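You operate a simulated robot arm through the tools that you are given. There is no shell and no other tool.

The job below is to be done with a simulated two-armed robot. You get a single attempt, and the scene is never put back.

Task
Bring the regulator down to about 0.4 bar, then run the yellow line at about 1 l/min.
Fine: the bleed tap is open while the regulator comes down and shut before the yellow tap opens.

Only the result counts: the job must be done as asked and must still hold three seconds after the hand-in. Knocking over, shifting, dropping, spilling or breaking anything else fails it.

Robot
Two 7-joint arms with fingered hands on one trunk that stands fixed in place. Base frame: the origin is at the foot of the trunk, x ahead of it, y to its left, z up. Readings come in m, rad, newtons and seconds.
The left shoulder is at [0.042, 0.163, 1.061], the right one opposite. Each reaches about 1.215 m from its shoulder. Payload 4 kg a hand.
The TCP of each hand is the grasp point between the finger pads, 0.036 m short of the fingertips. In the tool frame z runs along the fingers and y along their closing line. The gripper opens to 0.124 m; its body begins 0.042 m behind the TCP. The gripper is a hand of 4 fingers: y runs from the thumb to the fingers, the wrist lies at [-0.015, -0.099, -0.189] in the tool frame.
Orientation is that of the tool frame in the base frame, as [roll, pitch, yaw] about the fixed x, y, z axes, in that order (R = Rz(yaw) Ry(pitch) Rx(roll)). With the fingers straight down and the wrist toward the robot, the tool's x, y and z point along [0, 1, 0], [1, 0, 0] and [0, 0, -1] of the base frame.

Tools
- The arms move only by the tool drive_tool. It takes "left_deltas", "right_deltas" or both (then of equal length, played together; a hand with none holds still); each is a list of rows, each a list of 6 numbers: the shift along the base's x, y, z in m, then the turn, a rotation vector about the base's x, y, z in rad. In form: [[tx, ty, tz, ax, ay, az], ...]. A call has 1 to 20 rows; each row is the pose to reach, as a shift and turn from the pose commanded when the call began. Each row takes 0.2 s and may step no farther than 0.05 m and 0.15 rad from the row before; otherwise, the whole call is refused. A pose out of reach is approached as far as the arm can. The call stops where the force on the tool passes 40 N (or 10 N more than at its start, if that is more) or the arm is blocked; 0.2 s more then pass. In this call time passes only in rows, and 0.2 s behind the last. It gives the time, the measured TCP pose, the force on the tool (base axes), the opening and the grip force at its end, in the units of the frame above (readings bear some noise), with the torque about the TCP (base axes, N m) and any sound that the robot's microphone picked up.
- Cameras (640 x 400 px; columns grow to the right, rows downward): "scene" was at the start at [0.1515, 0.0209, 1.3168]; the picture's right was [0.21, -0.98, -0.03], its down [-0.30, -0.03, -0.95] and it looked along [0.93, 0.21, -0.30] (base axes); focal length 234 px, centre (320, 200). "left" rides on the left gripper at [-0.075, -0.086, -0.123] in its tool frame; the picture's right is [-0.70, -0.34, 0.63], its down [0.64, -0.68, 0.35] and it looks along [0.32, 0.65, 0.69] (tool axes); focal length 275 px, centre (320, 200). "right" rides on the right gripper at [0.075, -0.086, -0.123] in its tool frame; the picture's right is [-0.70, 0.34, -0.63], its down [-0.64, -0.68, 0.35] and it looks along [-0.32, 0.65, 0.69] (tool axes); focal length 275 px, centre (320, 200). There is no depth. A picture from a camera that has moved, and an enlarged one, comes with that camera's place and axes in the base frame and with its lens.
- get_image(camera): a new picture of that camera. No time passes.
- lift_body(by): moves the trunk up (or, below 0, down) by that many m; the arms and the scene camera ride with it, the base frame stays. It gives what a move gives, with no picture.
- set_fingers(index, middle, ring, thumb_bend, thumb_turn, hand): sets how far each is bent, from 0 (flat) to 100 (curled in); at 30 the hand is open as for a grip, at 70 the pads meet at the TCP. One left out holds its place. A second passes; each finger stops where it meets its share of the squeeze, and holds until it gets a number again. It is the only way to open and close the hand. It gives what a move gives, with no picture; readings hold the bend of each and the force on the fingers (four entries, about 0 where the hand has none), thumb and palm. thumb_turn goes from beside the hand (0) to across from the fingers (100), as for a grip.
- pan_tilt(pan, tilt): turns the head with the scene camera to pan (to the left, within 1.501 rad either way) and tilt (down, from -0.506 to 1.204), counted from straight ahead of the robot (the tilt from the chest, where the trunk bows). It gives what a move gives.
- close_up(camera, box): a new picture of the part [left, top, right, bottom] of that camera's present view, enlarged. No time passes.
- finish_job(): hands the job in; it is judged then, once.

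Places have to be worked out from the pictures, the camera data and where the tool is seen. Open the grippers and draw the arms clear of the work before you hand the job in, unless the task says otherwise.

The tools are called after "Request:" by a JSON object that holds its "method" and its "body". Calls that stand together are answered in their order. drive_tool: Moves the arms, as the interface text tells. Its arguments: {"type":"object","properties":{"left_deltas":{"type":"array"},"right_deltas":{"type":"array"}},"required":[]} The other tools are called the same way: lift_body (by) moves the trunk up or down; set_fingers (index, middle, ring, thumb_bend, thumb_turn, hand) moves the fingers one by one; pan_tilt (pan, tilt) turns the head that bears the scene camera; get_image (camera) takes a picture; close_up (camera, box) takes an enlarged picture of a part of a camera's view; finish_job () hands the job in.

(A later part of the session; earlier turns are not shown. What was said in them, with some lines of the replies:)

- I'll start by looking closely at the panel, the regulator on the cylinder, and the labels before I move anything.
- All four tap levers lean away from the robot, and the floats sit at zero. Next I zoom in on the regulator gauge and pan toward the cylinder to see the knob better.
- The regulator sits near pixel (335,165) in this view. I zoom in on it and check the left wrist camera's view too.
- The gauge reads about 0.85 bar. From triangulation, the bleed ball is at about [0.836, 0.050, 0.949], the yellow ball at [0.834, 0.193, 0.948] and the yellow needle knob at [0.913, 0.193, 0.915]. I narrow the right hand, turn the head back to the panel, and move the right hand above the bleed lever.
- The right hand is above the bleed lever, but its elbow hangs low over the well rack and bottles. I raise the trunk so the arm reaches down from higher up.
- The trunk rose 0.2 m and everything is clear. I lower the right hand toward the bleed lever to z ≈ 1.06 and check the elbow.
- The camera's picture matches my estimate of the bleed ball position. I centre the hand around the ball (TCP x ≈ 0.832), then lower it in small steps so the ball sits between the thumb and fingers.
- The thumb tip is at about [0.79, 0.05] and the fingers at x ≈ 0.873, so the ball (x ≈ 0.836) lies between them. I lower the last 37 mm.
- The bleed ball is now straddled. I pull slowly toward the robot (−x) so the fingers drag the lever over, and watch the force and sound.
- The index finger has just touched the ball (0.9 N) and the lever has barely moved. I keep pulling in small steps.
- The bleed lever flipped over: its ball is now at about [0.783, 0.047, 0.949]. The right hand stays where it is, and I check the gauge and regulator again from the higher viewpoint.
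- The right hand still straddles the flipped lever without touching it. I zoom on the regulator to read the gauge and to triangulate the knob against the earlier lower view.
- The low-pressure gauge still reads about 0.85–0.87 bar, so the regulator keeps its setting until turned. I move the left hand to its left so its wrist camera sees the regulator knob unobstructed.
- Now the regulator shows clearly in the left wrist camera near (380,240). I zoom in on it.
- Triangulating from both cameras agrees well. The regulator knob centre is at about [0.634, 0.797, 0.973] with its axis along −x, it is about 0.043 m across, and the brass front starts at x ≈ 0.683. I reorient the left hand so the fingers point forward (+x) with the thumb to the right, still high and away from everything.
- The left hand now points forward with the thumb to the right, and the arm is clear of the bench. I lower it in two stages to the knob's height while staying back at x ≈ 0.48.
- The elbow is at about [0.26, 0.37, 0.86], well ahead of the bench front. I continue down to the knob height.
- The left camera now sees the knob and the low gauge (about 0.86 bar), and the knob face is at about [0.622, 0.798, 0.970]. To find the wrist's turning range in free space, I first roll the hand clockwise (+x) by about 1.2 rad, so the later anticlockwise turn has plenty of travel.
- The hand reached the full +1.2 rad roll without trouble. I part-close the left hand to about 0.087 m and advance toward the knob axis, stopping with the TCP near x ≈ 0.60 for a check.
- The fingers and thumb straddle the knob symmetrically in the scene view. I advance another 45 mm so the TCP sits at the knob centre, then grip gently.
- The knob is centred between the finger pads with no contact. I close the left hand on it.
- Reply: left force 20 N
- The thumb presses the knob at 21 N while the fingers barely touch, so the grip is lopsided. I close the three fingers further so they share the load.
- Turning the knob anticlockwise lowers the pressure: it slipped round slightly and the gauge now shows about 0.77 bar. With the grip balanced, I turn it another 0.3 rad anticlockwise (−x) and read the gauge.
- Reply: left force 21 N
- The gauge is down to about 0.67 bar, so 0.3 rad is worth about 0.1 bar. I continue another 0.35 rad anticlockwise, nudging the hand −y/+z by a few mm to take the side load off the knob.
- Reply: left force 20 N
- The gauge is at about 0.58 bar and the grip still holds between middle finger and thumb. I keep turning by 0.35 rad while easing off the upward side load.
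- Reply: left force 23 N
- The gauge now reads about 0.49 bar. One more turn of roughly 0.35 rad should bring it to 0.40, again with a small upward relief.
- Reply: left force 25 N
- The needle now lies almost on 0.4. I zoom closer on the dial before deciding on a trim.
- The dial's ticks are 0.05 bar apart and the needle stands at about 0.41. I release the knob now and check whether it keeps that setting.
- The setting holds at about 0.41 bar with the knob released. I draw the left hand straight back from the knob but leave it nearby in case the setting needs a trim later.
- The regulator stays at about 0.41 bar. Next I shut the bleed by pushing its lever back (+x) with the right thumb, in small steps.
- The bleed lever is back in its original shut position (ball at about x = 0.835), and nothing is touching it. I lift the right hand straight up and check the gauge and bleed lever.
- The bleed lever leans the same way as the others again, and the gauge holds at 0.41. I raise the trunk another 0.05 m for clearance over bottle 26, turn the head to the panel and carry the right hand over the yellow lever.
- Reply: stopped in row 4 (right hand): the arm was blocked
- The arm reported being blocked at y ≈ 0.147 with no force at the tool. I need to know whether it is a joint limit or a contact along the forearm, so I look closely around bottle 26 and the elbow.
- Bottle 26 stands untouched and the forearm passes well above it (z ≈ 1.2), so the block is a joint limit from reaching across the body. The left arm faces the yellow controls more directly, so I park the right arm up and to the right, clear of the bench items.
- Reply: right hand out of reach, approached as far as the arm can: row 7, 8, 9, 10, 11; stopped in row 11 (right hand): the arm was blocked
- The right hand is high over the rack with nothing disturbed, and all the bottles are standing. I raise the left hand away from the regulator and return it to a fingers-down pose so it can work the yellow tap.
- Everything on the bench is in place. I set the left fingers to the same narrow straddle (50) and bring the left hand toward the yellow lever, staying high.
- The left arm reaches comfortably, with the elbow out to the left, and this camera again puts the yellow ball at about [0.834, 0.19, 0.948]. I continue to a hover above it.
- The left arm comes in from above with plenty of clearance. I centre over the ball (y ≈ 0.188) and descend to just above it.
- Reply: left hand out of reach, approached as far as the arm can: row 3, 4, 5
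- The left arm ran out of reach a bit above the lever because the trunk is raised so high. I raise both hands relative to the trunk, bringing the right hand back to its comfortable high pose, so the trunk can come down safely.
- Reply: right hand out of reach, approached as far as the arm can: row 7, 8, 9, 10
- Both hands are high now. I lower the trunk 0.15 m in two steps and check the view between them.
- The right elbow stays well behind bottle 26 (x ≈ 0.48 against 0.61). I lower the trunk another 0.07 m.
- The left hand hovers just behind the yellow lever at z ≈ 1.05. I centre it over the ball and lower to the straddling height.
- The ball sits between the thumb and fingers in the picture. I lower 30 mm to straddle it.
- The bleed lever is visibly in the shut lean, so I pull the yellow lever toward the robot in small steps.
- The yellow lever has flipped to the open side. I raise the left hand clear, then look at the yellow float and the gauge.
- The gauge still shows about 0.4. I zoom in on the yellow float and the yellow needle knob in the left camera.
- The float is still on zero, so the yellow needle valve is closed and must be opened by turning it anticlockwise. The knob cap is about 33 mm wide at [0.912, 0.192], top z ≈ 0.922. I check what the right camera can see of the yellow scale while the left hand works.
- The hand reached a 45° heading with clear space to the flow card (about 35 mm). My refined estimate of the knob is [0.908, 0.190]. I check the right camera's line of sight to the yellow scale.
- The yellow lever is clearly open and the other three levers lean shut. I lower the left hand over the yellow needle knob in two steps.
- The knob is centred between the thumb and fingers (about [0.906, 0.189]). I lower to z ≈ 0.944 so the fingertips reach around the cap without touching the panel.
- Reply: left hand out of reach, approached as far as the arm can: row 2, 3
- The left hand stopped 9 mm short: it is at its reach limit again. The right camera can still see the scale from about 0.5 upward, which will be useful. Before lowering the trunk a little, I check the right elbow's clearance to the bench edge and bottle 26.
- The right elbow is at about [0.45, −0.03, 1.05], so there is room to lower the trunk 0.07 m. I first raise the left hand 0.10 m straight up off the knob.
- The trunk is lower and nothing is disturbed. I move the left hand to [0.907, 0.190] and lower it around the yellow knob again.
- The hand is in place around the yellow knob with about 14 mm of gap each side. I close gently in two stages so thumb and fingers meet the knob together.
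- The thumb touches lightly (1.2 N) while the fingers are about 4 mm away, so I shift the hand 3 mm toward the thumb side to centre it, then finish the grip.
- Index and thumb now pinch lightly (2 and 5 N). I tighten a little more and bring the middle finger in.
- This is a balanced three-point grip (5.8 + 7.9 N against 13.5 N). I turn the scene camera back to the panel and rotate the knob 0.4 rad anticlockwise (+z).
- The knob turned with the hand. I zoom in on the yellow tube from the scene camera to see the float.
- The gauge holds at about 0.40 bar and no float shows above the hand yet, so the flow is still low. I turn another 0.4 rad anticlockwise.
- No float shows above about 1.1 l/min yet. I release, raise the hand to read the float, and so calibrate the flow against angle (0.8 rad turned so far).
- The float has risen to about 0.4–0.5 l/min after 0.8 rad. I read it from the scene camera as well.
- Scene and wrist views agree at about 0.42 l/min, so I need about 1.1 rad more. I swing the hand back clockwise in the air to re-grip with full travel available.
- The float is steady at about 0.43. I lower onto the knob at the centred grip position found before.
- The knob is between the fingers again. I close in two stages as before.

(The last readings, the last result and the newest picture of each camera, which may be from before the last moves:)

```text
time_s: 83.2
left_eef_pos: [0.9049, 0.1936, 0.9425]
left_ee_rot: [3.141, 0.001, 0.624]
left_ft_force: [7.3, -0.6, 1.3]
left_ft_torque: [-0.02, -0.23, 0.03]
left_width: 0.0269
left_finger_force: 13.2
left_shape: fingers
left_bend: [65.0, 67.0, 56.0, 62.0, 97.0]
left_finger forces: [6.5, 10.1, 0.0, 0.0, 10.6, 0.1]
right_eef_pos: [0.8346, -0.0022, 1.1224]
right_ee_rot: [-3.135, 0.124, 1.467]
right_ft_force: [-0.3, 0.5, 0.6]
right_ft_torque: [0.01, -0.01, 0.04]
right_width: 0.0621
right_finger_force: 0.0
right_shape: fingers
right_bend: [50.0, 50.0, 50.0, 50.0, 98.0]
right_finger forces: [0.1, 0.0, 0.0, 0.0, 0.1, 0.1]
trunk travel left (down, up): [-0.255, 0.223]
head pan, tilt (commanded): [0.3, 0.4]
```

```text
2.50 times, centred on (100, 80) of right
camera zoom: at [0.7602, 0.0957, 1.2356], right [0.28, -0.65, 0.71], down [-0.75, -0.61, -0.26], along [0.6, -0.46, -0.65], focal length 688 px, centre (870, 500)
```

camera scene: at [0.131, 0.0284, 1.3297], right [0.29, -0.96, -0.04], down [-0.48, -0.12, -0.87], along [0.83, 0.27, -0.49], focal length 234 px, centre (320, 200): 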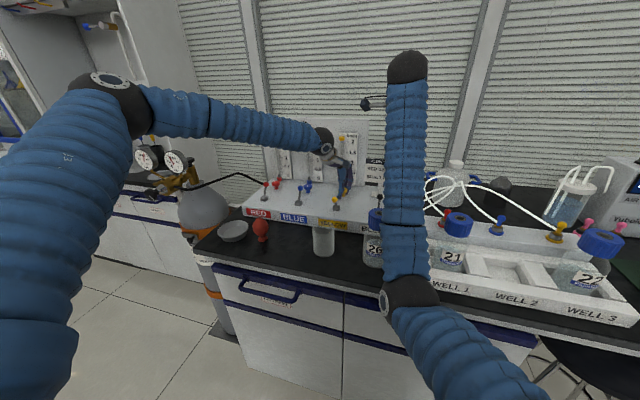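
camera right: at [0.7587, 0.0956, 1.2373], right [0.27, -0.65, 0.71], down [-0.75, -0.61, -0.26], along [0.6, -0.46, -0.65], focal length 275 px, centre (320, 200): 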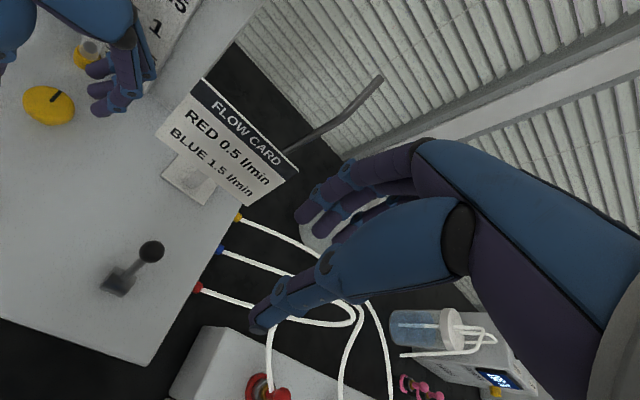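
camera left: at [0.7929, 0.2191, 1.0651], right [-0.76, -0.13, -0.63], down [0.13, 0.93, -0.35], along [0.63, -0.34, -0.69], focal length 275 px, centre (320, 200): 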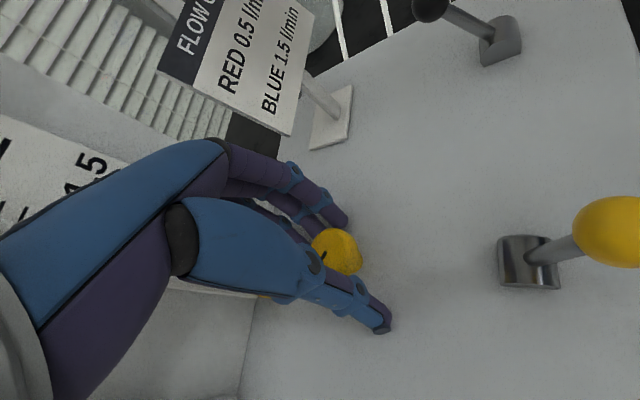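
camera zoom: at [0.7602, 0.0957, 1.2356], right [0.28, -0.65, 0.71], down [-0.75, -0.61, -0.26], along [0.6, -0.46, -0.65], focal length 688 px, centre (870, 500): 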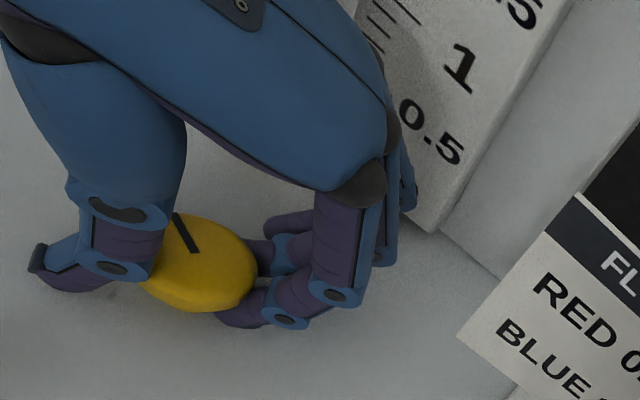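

The grip is good. I turn the knob another 1.0 rad anticlockwise in small rows.

Request:
{"method": "drive_tool", "body": {"left_deltas": [[0, 0, 0, 0, 0, 0.1], [0, 0, 0, 0, 0, 0.2], [0, 0, 0, 0, 0, 0.3], [0, 0, 0, 0, 0, 0.4], [0, 0, 0, 0, 0, 0.5], [0, 0, 0, 0, 0, 0.6], [0, 0, 0, 0, 0, 0.7], [0, 0, 0, 0, 0, 0.8], [0, 0, 0, 0, 0, 0.9], [0, 0, 0, 0, 0, 1.0]]}}

Request:
{"method": "get_image", "body": {"camera": "left"}}

Request:
{"method": "close_up", "body": {"camera": "scene", "box": [310, 120, 390, 220]}}

Request:
{"method": "close_up", "body": {"camera": "right", "box": [0, 0, 200, 160]}}

```text
time_s: 85.4
left_eef_pos: [0.9031, 0.1941, 0.9421]
left_ee_rot: [3.14, 0.0, 1.625]
left_ft_force: [-6.0, -6.8, -3.7]
left_ft_torque: [-0.16, 0.23, -0.02]
left_width: 0.0272
left_finger_force: 15.1
left_shape: fingers
left_bend: [66.0, 69.0, 56.0, 61.0, 96.0]
left_finger forces: [6.4, 7.6, 0.1, 0.0, 16.7, 0.0]
right_eef_pos: [0.8339, -0.002, 1.1224]
right_ee_rot: [-3.135, 0.123, 1.466]
right_ft_force: [-0.1, -0.8, -0.2]
right_ft_torque: [-0.02, 0.04, -0.01]
right_width: 0.0621
right_finger_force: 0.1
right_shape: fingers
right_bend: [50.0, 50.0, 50.0, 50.0, 98.0]
right_finger forces: [0.0, 0.0, 0.0, 0.1, 0.0, 0.1]
trunk travel left (down, up): [-0.255, 0.223]
head pan, tilt (commanded): [0.3, 0.4]
```

```text
taken
camera left: at [0.8218, 0.1127, 1.0656], right [-0.3, -0.71, -0.63], down [-0.72, 0.61, -0.35], along [0.63, 0.35, -0.69], focal length 275 px, centre (320, 200)
```

left: 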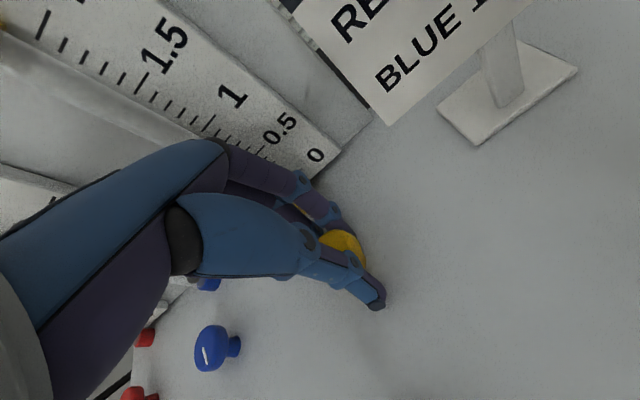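

```text
4.00 times, centred on (350, 170) of scene
camera zoom: at [0.1313, 0.0281, 1.3297], right [0.29, -0.96, -0.04], down [-0.48, -0.11, -0.87], along [0.83, 0.27, -0.49], focal length 934 px, centre (200, 320)
```

zoom: 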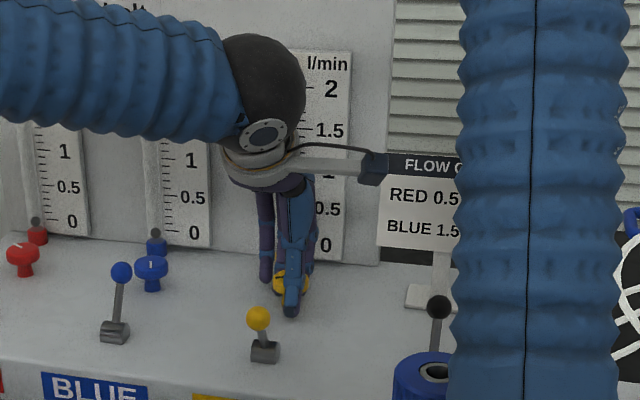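

```text
2.50 times, centred on (100, 80) of right
camera zoom: at [0.7597, 0.0953, 1.2357], right [0.28, -0.65, 0.71], down [-0.75, -0.61, -0.26], along [0.6, -0.46, -0.65], focal length 688 px, centre (870, 500)
```

zoom: 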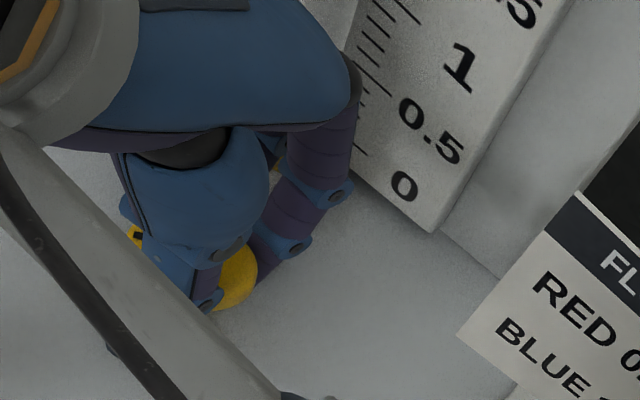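

The float is hidden behind the hand, which means it is below about 1.1 l/min. I release gently, raise the hand and read it.

Request:
{"method": "set_fingers", "body": {"hand": "left", "index": 53, "middle": 53, "ring": 53, "thumb_bend": 50}}

Request:
{"method": "drive_tool", "body": {"left_deltas": [[0, 0, 0.03, 0, 0, 0], [0, 0, 0.065, 0, 0, 0], [-0.03, 0, 0.1, 0, 0, 0], [-0.06, 0, 0.13, 0, 0, 0], [-0.09, 0.03, 0.15, 0, 0, 0], [-0.11, 0.07, 0.16, 0, 0, 0]]}}

Request:
{"method": "close_up", "body": {"camera": "scene", "box": [310, 120, 390, 220]}}

Request:
{"method": "close_up", "body": {"camera": "right", "box": [0, 0, 200, 160]}}

Request:
{"method": "get_image", "body": {"camera": "left"}}

```text
time_s: 86.4
left_eef_pos: [0.9037, 0.1934, 0.9414]
left_ee_rot: [-3.14, -0.001, 1.623]
left_ft_force: [0.5, 0.0, 0.4]
left_ft_torque: [-0.01, 0.03, 0.0]
left_width: 0.0574
left_finger_force: 0.1
left_shape: fingers
left_bend: [53.0, 53.0, 53.0, 50.0, 97.0]
left_finger forces: [0.0, 0.0, 0.0, 0.1, 0.0, 0.0]
right_eef_pos: [0.8344, -0.0016, 1.1216]
right_ee_rot: [-3.136, 0.122, 1.468]
right_ft_force: [0.2, 0.2, 1.1]
right_ft_torque: [0.05, -0.04, -0.01]
right_width: 0.0623
right_finger_force: 0.0
right_shape: fingers
right_bend: [50.0, 50.0, 50.0, 50.0, 98.0]
right_finger forces: [0.1, 0.1, 0.0, 0.0, 0.0, 0.0]
trunk travel left (down, up): [-0.255, 0.223]
head pan, tilt (commanded): [0.3, 0.4]
```

```text
time_s: 87.8
left_eef_pos: [0.7937, 0.2612, 1.1022]
left_ee_rot: [-3.141, 0.003, 1.622]
left_ft_force: [-0.4, -1.1, 0.1]
left_ft_torque: [-0.01, -0.03, 0.0]
left_width: 0.0575
left_finger_force: 0.1
left_shape: fingers
left_bend: [53.0, 53.0, 53.0, 50.0, 97.0]
left_finger forces: [0.0, 0.0, 0.0, 0.1, 0.0, 0.0]
right_eef_pos: [0.8328, -0.0022, 1.123]
right_ee_rot: [-3.136, 0.122, 1.465]
right_ft_force: [-0.7, -0.5, -0.3]
right_ft_torque: [0.0, 0.03, -0.03]
right_width: 0.0624
right_finger_force: 0.0
right_shape: fingers
right_bend: [50.0, 50.0, 50.0, 50.0, 98.0]
right_finger forces: [0.0, 0.0, 0.1, 0.0, 0.1, 0.1]
trunk travel left (down, up): [-0.255, 0.223]
head pan, tilt (commanded): [0.3, 0.4]
```

```text
4.00 times, centred on (350, 170) of scene
camera zoom: at [0.1305, 0.0291, 1.3298], right [0.29, -0.96, -0.03], down [-0.48, -0.12, -0.87], along [0.83, 0.27, -0.49], focal length 934 px, centre (200, 320)
```

zoom: 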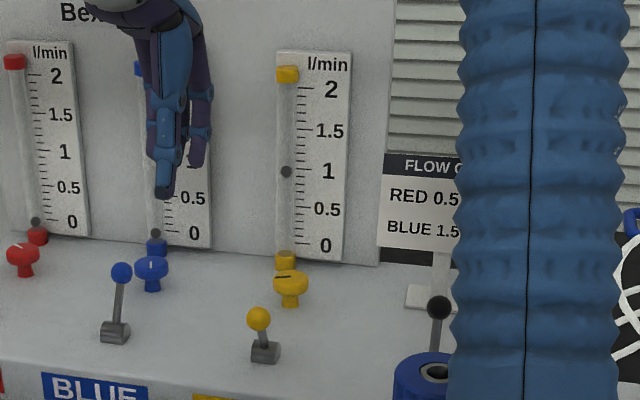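

```text
2.50 times, centred on (100, 80) of right
camera zoom: at [0.7589, 0.0957, 1.2365], right [0.27, -0.65, 0.71], down [-0.75, -0.61, -0.26], along [0.6, -0.46, -0.65], focal length 688 px, centre (870, 500)
```

zoom: 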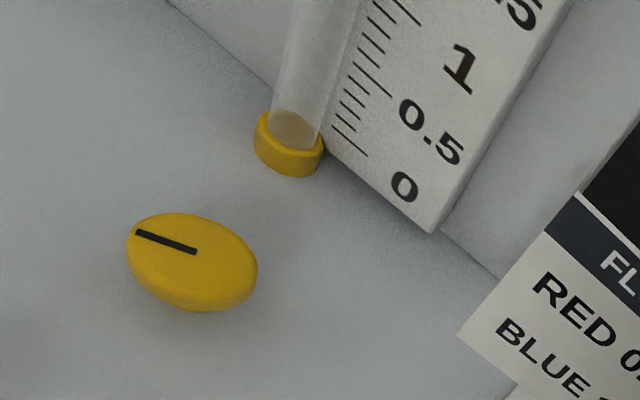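

```text
taken
camera left: at [0.7114, 0.1822, 1.2262], right [-0.3, -0.71, -0.63], down [-0.71, 0.61, -0.35], along [0.63, 0.35, -0.69], focal length 275 px, centre (320, 200)
```

left: 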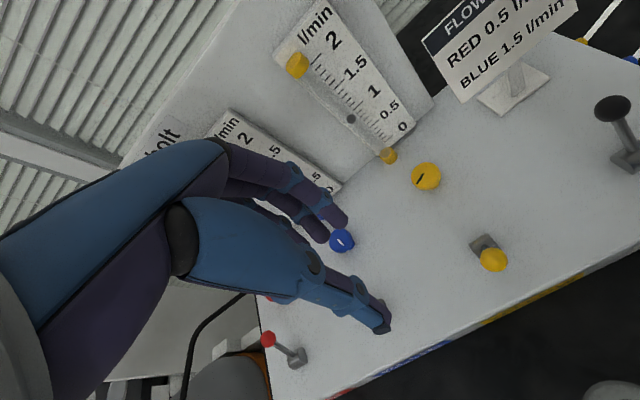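

The float is now right beside the 1 l/min mark. I zoom in for a precise reading of the float and the regulator gauge.

Request:
{"method": "close_up", "body": {"camera": "scene", "box": [324, 140, 354, 190]}}

Request:
{"method": "close_up", "body": {"camera": "scene", "box": [160, 140, 192, 172]}}

Request:
{"method": "close_up", "body": {"camera": "left", "box": [270, 0, 450, 200]}}

```text
8.00 times, centred on (339, 165) of scene
camera zoom: at [0.1305, 0.0291, 1.3298], right [0.29, -0.96, -0.03], down [-0.48, -0.12, -0.87], along [0.83, 0.27, -0.49], focal length 1869 px, centre (168, 480)
```

zoom: 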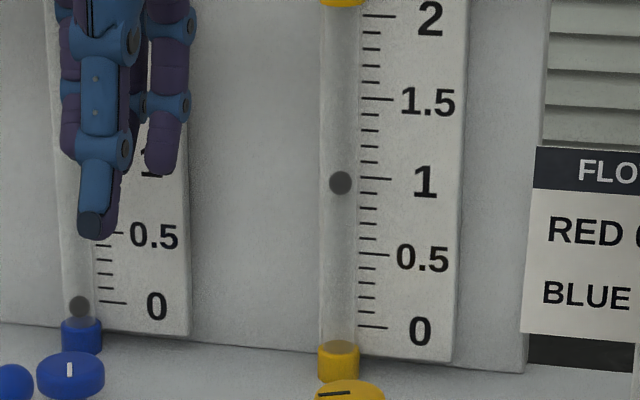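

```text
12.50 times, centred on (176, 156) of scene
camera zoom: at [0.1305, 0.0291, 1.3298], right [0.29, -0.96, -0.03], down [-0.48, -0.12, -0.87], along [0.83, 0.27, -0.49], focal length 2920 px, centre (2120, 750)
```

zoom: 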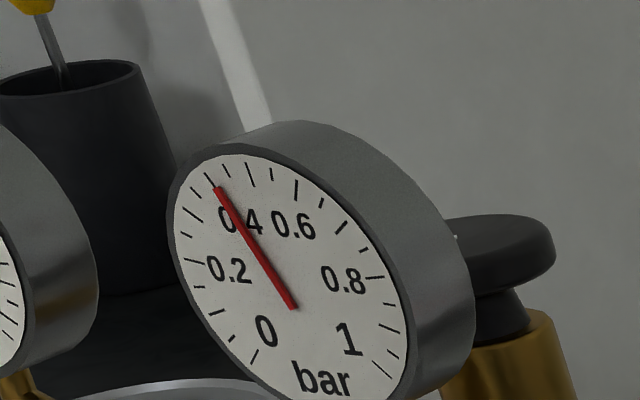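

```text
2.00 times, centred on (360, 100) of left
camera zoom: at [0.7114, 0.1822, 1.2262], right [-0.3, -0.71, -0.63], down [-0.71, 0.61, -0.35], along [0.63, 0.35, -0.69], focal length 551 px, centre (240, 400)
```

zoom: 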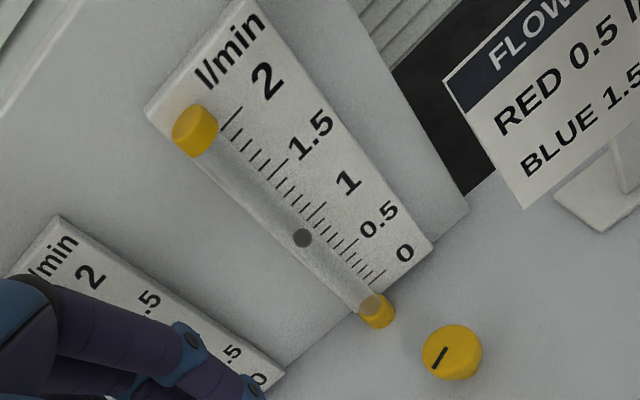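

The float reads 1.0 l/min: it sits about 7 px below the 1.0 tick line, which matches the roughly 9 px offset of the resting blue float at zero. The gauge holds at about 0.40–0.41 bar. I withdraw the left hand up and back to its side.

Request:
{"method": "drive_tool", "body": {"left_deltas": [[0, 0, 0.04, 0, 0, 0], [0, 0, 0.08, 0, 0, 0], [0, 0.01, 0.12, 0, 0, 0], [-0.02, 0.035, 0.15, 0, 0, 0], [-0.05, 0.065, 0.17, 0, 0, 0], [-0.08, 0.095, 0.185, 0, 0, 0], [-0.11, 0.125, 0.2, 0, 0, 0], [-0.14, 0.155, 0.21, 0, 0, 0], [-0.17, 0.185, 0.22, 0, 0, 0], [-0.2, 0.215, 0.22, 0, 0, 0]]}}

Request:
{"method": "get_image", "body": {"camera": "scene"}}

```text
time_s: 90.0
left_eef_pos: [0.5937, 0.4807, 1.3221]
left_ee_rot: [3.142, 0.002, 1.621]
left_ft_force: [-0.3, 0.0, -0.2]
left_ft_torque: [0.01, -0.01, 0.01]
left_width: 0.0573
left_finger_force: 0.1
left_shape: fingers
left_bend: [53.0, 53.0, 53.0, 50.0, 97.0]
left_finger forces: [0.1, 0.0, 0.0, 0.0, 0.0, 0.0]
right_eef_pos: [0.8336, -0.0008, 1.1225]
right_ee_rot: [-3.137, 0.125, 1.465]
right_ft_force: [0.6, 0.2, -1.0]
right_ft_torque: [-0.01, 0.01, -0.01]
right_width: 0.0622
right_finger_force: 0.1
right_shape: fingers
right_bend: [50.0, 50.0, 50.0, 50.0, 98.0]
right_finger forces: [0.0, 0.2, 0.0, 0.0, 0.0, 0.1]
trunk travel left (down, up): [-0.255, 0.223]
head pan, tilt (commanded): [0.3, 0.4]
```

```text
taken
camera scene: at [0.1303, 0.0299, 1.3298], right [0.29, -0.96, -0.03], down [-0.48, -0.12, -0.87], along [0.83, 0.27, -0.49], focal length 234 px, centre (320, 200)
```

scene: 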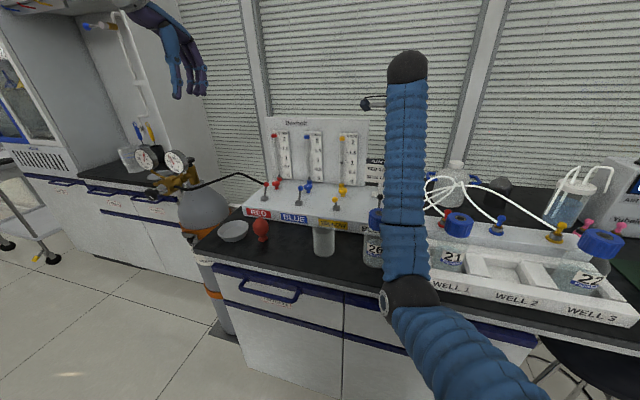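

The left arm is clear. I raise the trunk 0.12 m so the right arm lifts straight away from the panel and bottles, then back the right hand off within its reach.

Request:
{"method": "lift_body", "body": {"by": 0.12}}

Request:
{"method": "drive_tool", "body": {"right_deltas": [[0, 0, 0.03, 0, 0, 0], [0, -0.005, 0.06, 0, 0, 0], [-0.01, -0.02, 0.09, 0, 0, 0], [-0.02, -0.04, 0.11, 0, 0, 0], [-0.03, -0.06, 0.12, 0, 0, 0]]}}

Request:
{"method": "get_image", "body": {"camera": "scene"}}

```text
time_s: 91.5
left_eef_pos: [0.5935, 0.4784, 1.4424]
left_ee_rot: [3.141, 0.001, 1.624]
left_ft_force: [-0.1, 0.8, 0.1]
left_ft_torque: [-0.01, -0.04, -0.03]
left_width: 0.0574
left_finger_force: 0.1
left_shape: fingers
left_bend: [53.0, 53.0, 53.0, 50.0, 97.0]
left_finger forces: [0.0, 0.0, 0.0, 0.0, 0.0, 0.0]
right_eef_pos: [0.8351, -0.0015, 1.2427]
right_ee_rot: [-3.134, 0.121, 1.465]
right_ft_force: [-0.2, -0.3, -0.2]
right_ft_torque: [-0.01, 0.0, 0.03]
right_width: 0.062
right_finger_force: 0.2
right_shape: fingers
right_bend: [50.0, 50.0, 50.0, 50.0, 98.0]
right_finger forces: [0.0, 0.1, 0.0, 0.0, 0.0, 0.1]
trunk travel left (down, up): [-0.375, 0.103]
head pan, tilt (commanded): [0.3, 0.4]
```

```text
time_s: 92.7
left_eef_pos: [0.5933, 0.4788, 1.4418]
left_ee_rot: [3.141, 0.001, 1.622]
left_ft_force: [0.4, -0.3, -0.1]
left_ft_torque: [0.05, 0.01, -0.01]
left_width: 0.0574
left_finger_force: 0.0
left_shape: fingers
left_bend: [53.0, 53.0, 53.0, 50.0, 97.0]
left_finger forces: [0.0, 0.0, 0.1, 0.0, 0.1, 0.0]
right_eef_pos: [0.8378, -0.0677, 1.3561]
right_ee_rot: [-3.138, 0.124, 1.467]
right_ft_force: [-1.1, 0.0, -0.8]
right_ft_torque: [0.0, -0.04, 0.05]
right_width: 0.0624
right_finger_force: 0.0
right_shape: fingers
right_bend: [50.0, 50.0, 50.0, 50.0, 98.0]
right_finger forces: [0.1, 0.1, 0.0, 0.1, 0.0, 0.0]
right hand out of reach, approached as far as the arm can: row 3, 4, 5
trunk travel left (down, up): [-0.375, 0.103]
head pan, tilt (commanded): [0.3, 0.4]
```

```text
taken
camera scene: at [0.0895, 0.0284, 1.4625], right [0.3, -0.96, -0.01], down [-0.4, -0.12, -0.91], along [0.87, 0.27, -0.41], focal length 234 px, centre (320, 200)
```

scene: 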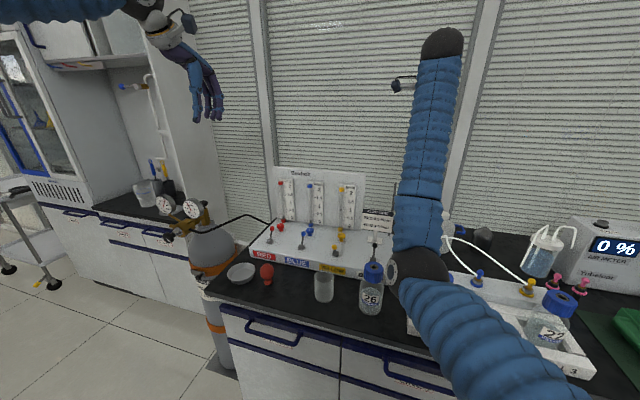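

Both arms are up off the work, and the line analyser's readout has dropped from 100 % to 0 %, as expected if flush gas is now flowing. I open both hands and raise the trunk a bit more for extra clearance, then do the final checks.

Request:
{"method": "set_fingers", "body": {"hand": "left", "index": 30, "middle": 30, "ring": 30, "thumb_bend": 30}}

Request:
{"method": "set_fingers", "body": {"hand": "right", "index": 30, "middle": 30, "ring": 30, "thumb_bend": 30}}

Request:
{"method": "lift_body", "body": {"by": 0.09}}

Request:
{"method": "get_image", "body": {"camera": "scene"}}

Request:
{"method": "get_image", "body": {"camera": "right"}}

Request:
{"method": "get_image", "body": {"camera": "left"}}

```text
time_s: 93.7
left_eef_pos: [0.594, 0.4787, 1.4422]
left_ee_rot: [3.141, 0.001, 1.625]
left_ft_force: [0.2, -0.2, 1.3]
left_ft_torque: [-0.03, 0.01, 0.01]
left_width: 0.123
left_finger_force: 0.1
left_shape: fingers
left_bend: [30.0, 30.0, 30.0, 30.0, 97.0]
left_finger forces: [0.0, 0.0, 0.0, 0.0, 0.0, 0.0]
right_eef_pos: [0.8368, -0.0685, 1.3553]
right_ee_rot: [-3.137, 0.123, 1.467]
right_ft_force: [0.5, 0.2, 0.0]
right_ft_torque: [-0.01, 0.0, 0.03]
right_width: 0.0624
right_finger_force: 0.0
right_shape: fingers
right_bend: [50.0, 50.0, 50.0, 50.0, 98.0]
right_finger forces: [0.0, 0.0, 0.0, 0.1, 0.0, 0.1]
trunk travel left (down, up): [-0.375, 0.103]
head pan, tilt (commanded): [0.3, 0.4]
```

```text
time_s: 94.7
left_eef_pos: [0.5942, 0.4771, 1.4431]
left_ee_rot: [-3.141, -0.003, 1.623]
left_ft_force: [-0.3, -0.6, 0.3]
left_ft_torque: [0.01, 0.02, 0.0]
left_width: 0.1231
left_finger_force: 0.0
left_shape: fingers
left_bend: [30.0, 30.0, 30.0, 30.0, 97.0]
left_finger forces: [0.0, 0.0, 0.0, 0.1, 0.0, 0.0]
right_eef_pos: [0.8384, -0.0679, 1.3554]
right_ee_rot: [-3.136, 0.125, 1.467]
right_ft_force: [0.1, -1.3, 0.9]
right_ft_torque: [-0.05, 0.0, 0.0]
right_width: 0.1229
right_finger_force: 0.0
right_shape: fingers
right_bend: [30.0, 30.0, 30.0, 30.0, 98.0]
right_finger forces: [0.1, 0.0, 0.0, 0.0, 0.1, 0.1]
trunk travel left (down, up): [-0.375, 0.103]
head pan, tilt (commanded): [0.3, 0.4]
```

```text
time_s: 95.9
left_eef_pos: [0.5953, 0.4782, 1.5332]
left_ee_rot: [-3.141, 0.0, 1.625]
left_ft_force: [1.2, -0.6, -0.8]
left_ft_torque: [-0.01, 0.02, -0.03]
left_width: 0.1232
left_finger_force: 0.1
left_shape: fingers
left_bend: [30.0, 30.0, 30.0, 30.0, 97.0]
left_finger forces: [0.0, 0.1, 0.0, 0.0, 0.1, 0.1]
right_eef_pos: [0.8376, -0.0666, 1.4457]
right_ee_rot: [-3.135, 0.123, 1.466]
right_ft_force: [0.5, 0.3, -0.4]
right_ft_torque: [0.02, 0.0, -0.03]
right_width: 0.1232
right_finger_force: 0.1
right_shape: fingers
right_bend: [30.0, 30.0, 30.0, 30.0, 98.0]
right_finger forces: [0.1, 0.0, 0.0, 0.0, 0.0, 0.0]
trunk travel left (down, up): [-0.465, 0.013]
head pan, tilt (commanded): [0.3, 0.4]
```

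```text
taken
camera scene: at [0.0779, 0.0288, 1.5561], right [0.3, -0.96, 0.0], down [-0.37, -0.12, -0.92], along [0.88, 0.27, -0.39], focal length 234 px, centre (320, 200)
```

scene: 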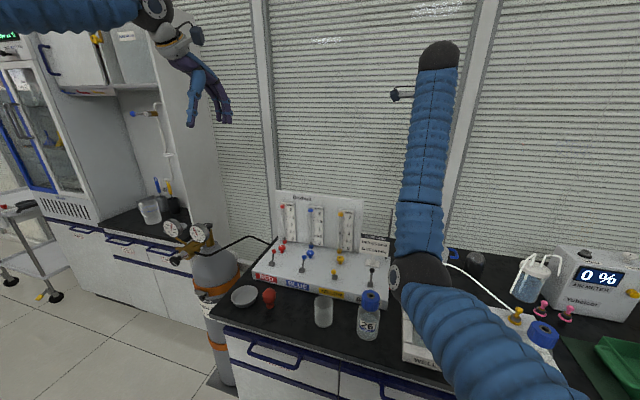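

```text
taken
camera right: at [0.7635, 0.0304, 1.5586], right [0.28, -0.65, 0.71], down [-0.75, -0.61, -0.26], along [0.6, -0.46, -0.65], focal length 275 px, centre (320, 200)
```

right: 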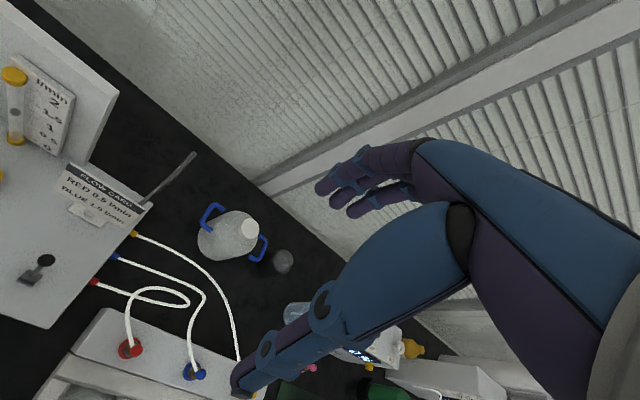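

```text
taken
camera left: at [0.5122, 0.3989, 1.6559], right [-0.3, -0.71, -0.63], down [-0.71, 0.61, -0.35], along [0.63, 0.35, -0.69], focal length 275 px, centre (320, 200)
```

left: 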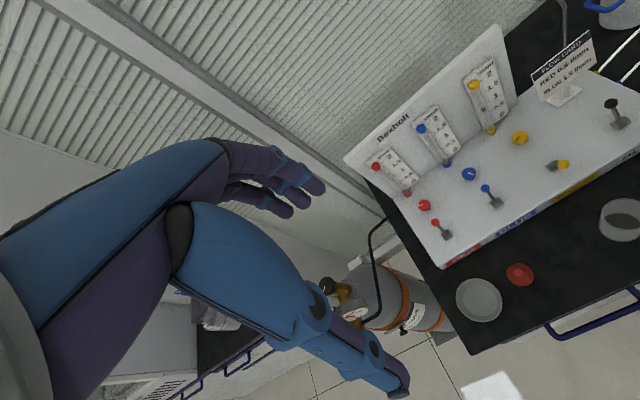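

Final checks: I zoom in on the float, the gauge, the levers, and that display whose reading changed.

Request:
{"method": "close_up", "body": {"camera": "scene", "box": [330, 200, 362, 255]}}

Request:
{"method": "close_up", "body": {"camera": "scene", "box": [184, 215, 216, 247]}}

Request:
{"method": "close_up", "body": {"camera": "scene", "box": [500, 230, 640, 340]}}

Request:
{"method": "close_up", "body": {"camera": "scene", "box": [220, 180, 400, 350]}}

```text
7.27 times, centred on (346, 228) of scene
camera zoom: at [0.0779, 0.0288, 1.5561], right [0.3, -0.96, 0.0], down [-0.37, -0.12, -0.92], along [0.88, 0.27, -0.39], focal length 1699 px, centre (131, 0)
```

zoom: 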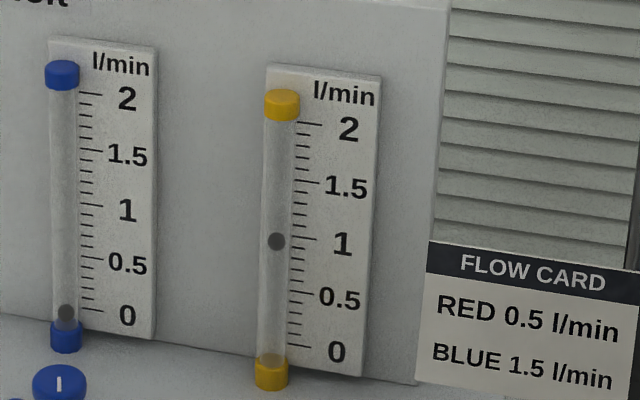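

```text
12.50 times, centred on (200, 231) of scene
camera zoom: at [0.0779, 0.0288, 1.5561], right [0.3, -0.96, 0.0], down [-0.37, -0.12, -0.92], along [0.88, 0.27, -0.39], focal length 2920 px, centre (1820, -188)
```

zoom: 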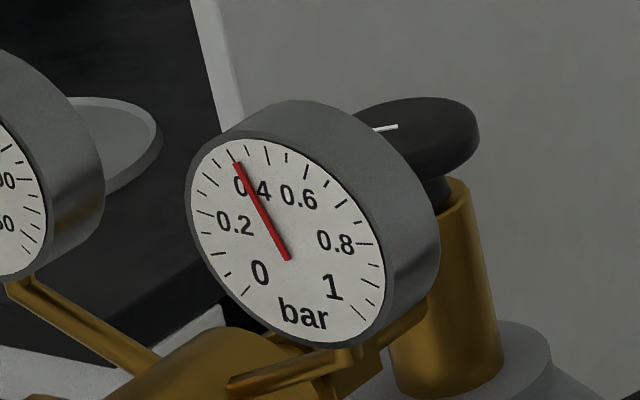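

```text
3.64 times, centred on (570, 285) of scene
camera zoom: at [0.0779, 0.0288, 1.5561], right [0.3, -0.96, 0.0], down [-0.37, -0.12, -0.92], along [0.88, 0.27, -0.39], focal length 850 px, centre (-589, -109)
```

zoom: 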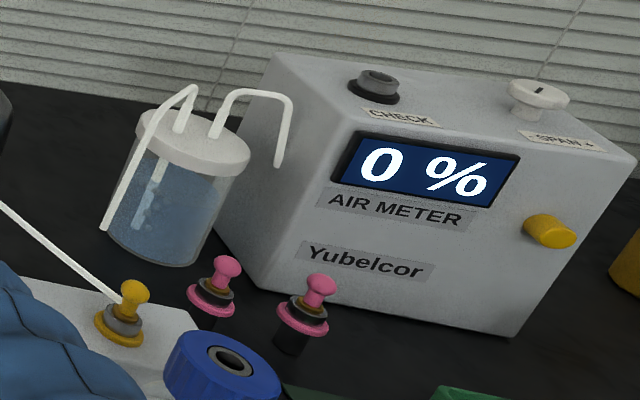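

```text
2.35 times, centred on (310, 265) of scene
camera zoom: at [0.0779, 0.0288, 1.5561], right [0.3, -0.96, 0.0], down [-0.37, -0.12, -0.92], along [0.88, 0.27, -0.39], focal length 550 px, centre (344, 47)
```

zoom: 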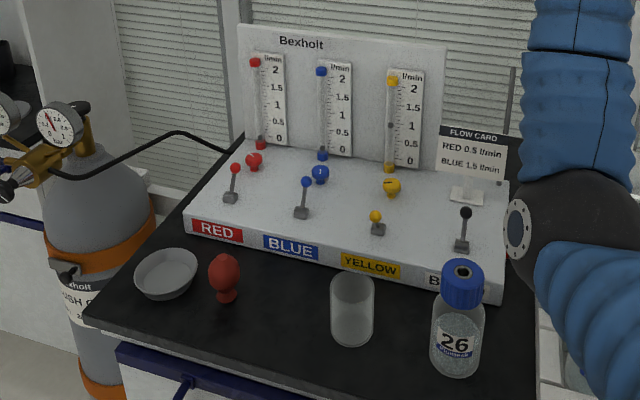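

The float sits on 1.0, the gauge on about 0.4, bleed is shut, and only yellow is open; the air meter falling to 0 % fits the purge. One last look checks that the bottles under the right arm are untouched.

Request:
{"method": "pan_tilt", "body": {"pan": -0.2, "tilt": 0.8}}

Request:
{"method": "get_image", "body": {"camera": "scene"}}

```text
time_s: 96.8
left_eef_pos: [0.5943, 0.4781, 1.5326]
left_ee_rot: [-3.141, -0.001, 1.623]
left_ft_force: [0.6, -0.2, 0.2]
left_ft_torque: [-0.01, 0.02, -0.01]
left_width: 0.123
left_finger_force: 0.1
left_shape: fingers
left_bend: [30.0, 30.0, 30.0, 30.0, 97.0]
left_finger forces: [0.1, 0.0, 0.0, 0.0, 0.0, 0.0]
right_eef_pos: [0.8382, -0.0672, 1.4466]
right_ee_rot: [-3.134, 0.122, 1.466]
right_ft_force: [-0.5, -0.4, -0.1]
right_ft_torque: [0.02, 0.01, 0.02]
right_width: 0.1231
right_finger_force: 0.0
right_shape: fingers
right_bend: [30.0, 30.0, 30.0, 30.0, 98.0]
right_finger forces: [0.0, 0.1, 0.0, 0.0, 0.1, 0.0]
trunk travel left (down, up): [-0.465, 0.013]
head pan, tilt (commanded): [-0.201, 0.799]
```

```text
taken
camera scene: at [0.0681, -0.0148, 1.5209], right [-0.2, -0.98, 0.0], down [-0.7, 0.14, -0.7], along [0.68, -0.14, -0.72], focal length 234 px, centre (320, 200)
```

scene: 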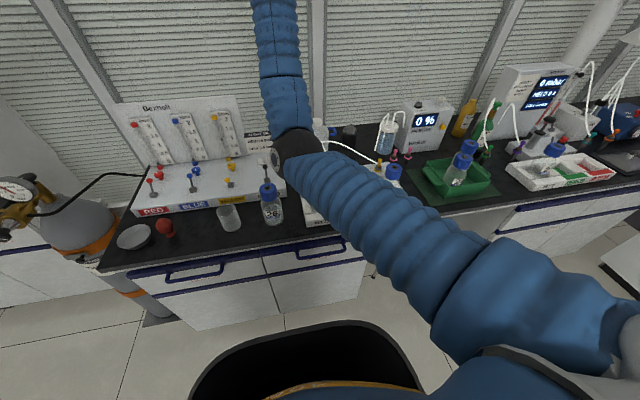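

Everything that can be seen is upright and in place. Bottle 21 is hidden by the arm, but it was standing in the last clear view and the arm has only moved up since. Both hands are open and well clear, so I hand the job in.

Request:
{"method": "finish_job", "body": {}}

```text
The job is handed in.
```

The regulator is down to about 0.4 bar and the yellow line is running at about 1 l/min. I've handed the job in, but the hand-in returned no verdict, so I can't confirm how it was judged.

- **Sequence:** I opened the bleed tap and turned the regulator down from about 0.85 bar. I then shut the bleed and only after that opened the yellow tap.
- **Yellow flow:** The yellow needle valve was closed at first, so I opened it in two turns. The float settled on the 1 l/min mark.
- **Final readings:** The gauge held at 0.40–0.41 bar. The bleed, red and blue taps were shut and only yellow was open. The air meter went from 100 % to 0 %, which fits the line being purged.
- **Surroundings:** Everything I could see at the end was upright and in place. The right arm hid bottle 21 in the last picture. It was standing when I last saw it, and the arm only moved upward after that.
- **Arms:** Both hands are open and clear of the work. The right arm reached a joint limit and could not pull further back, so it is parked about 0.3 m above the panel.
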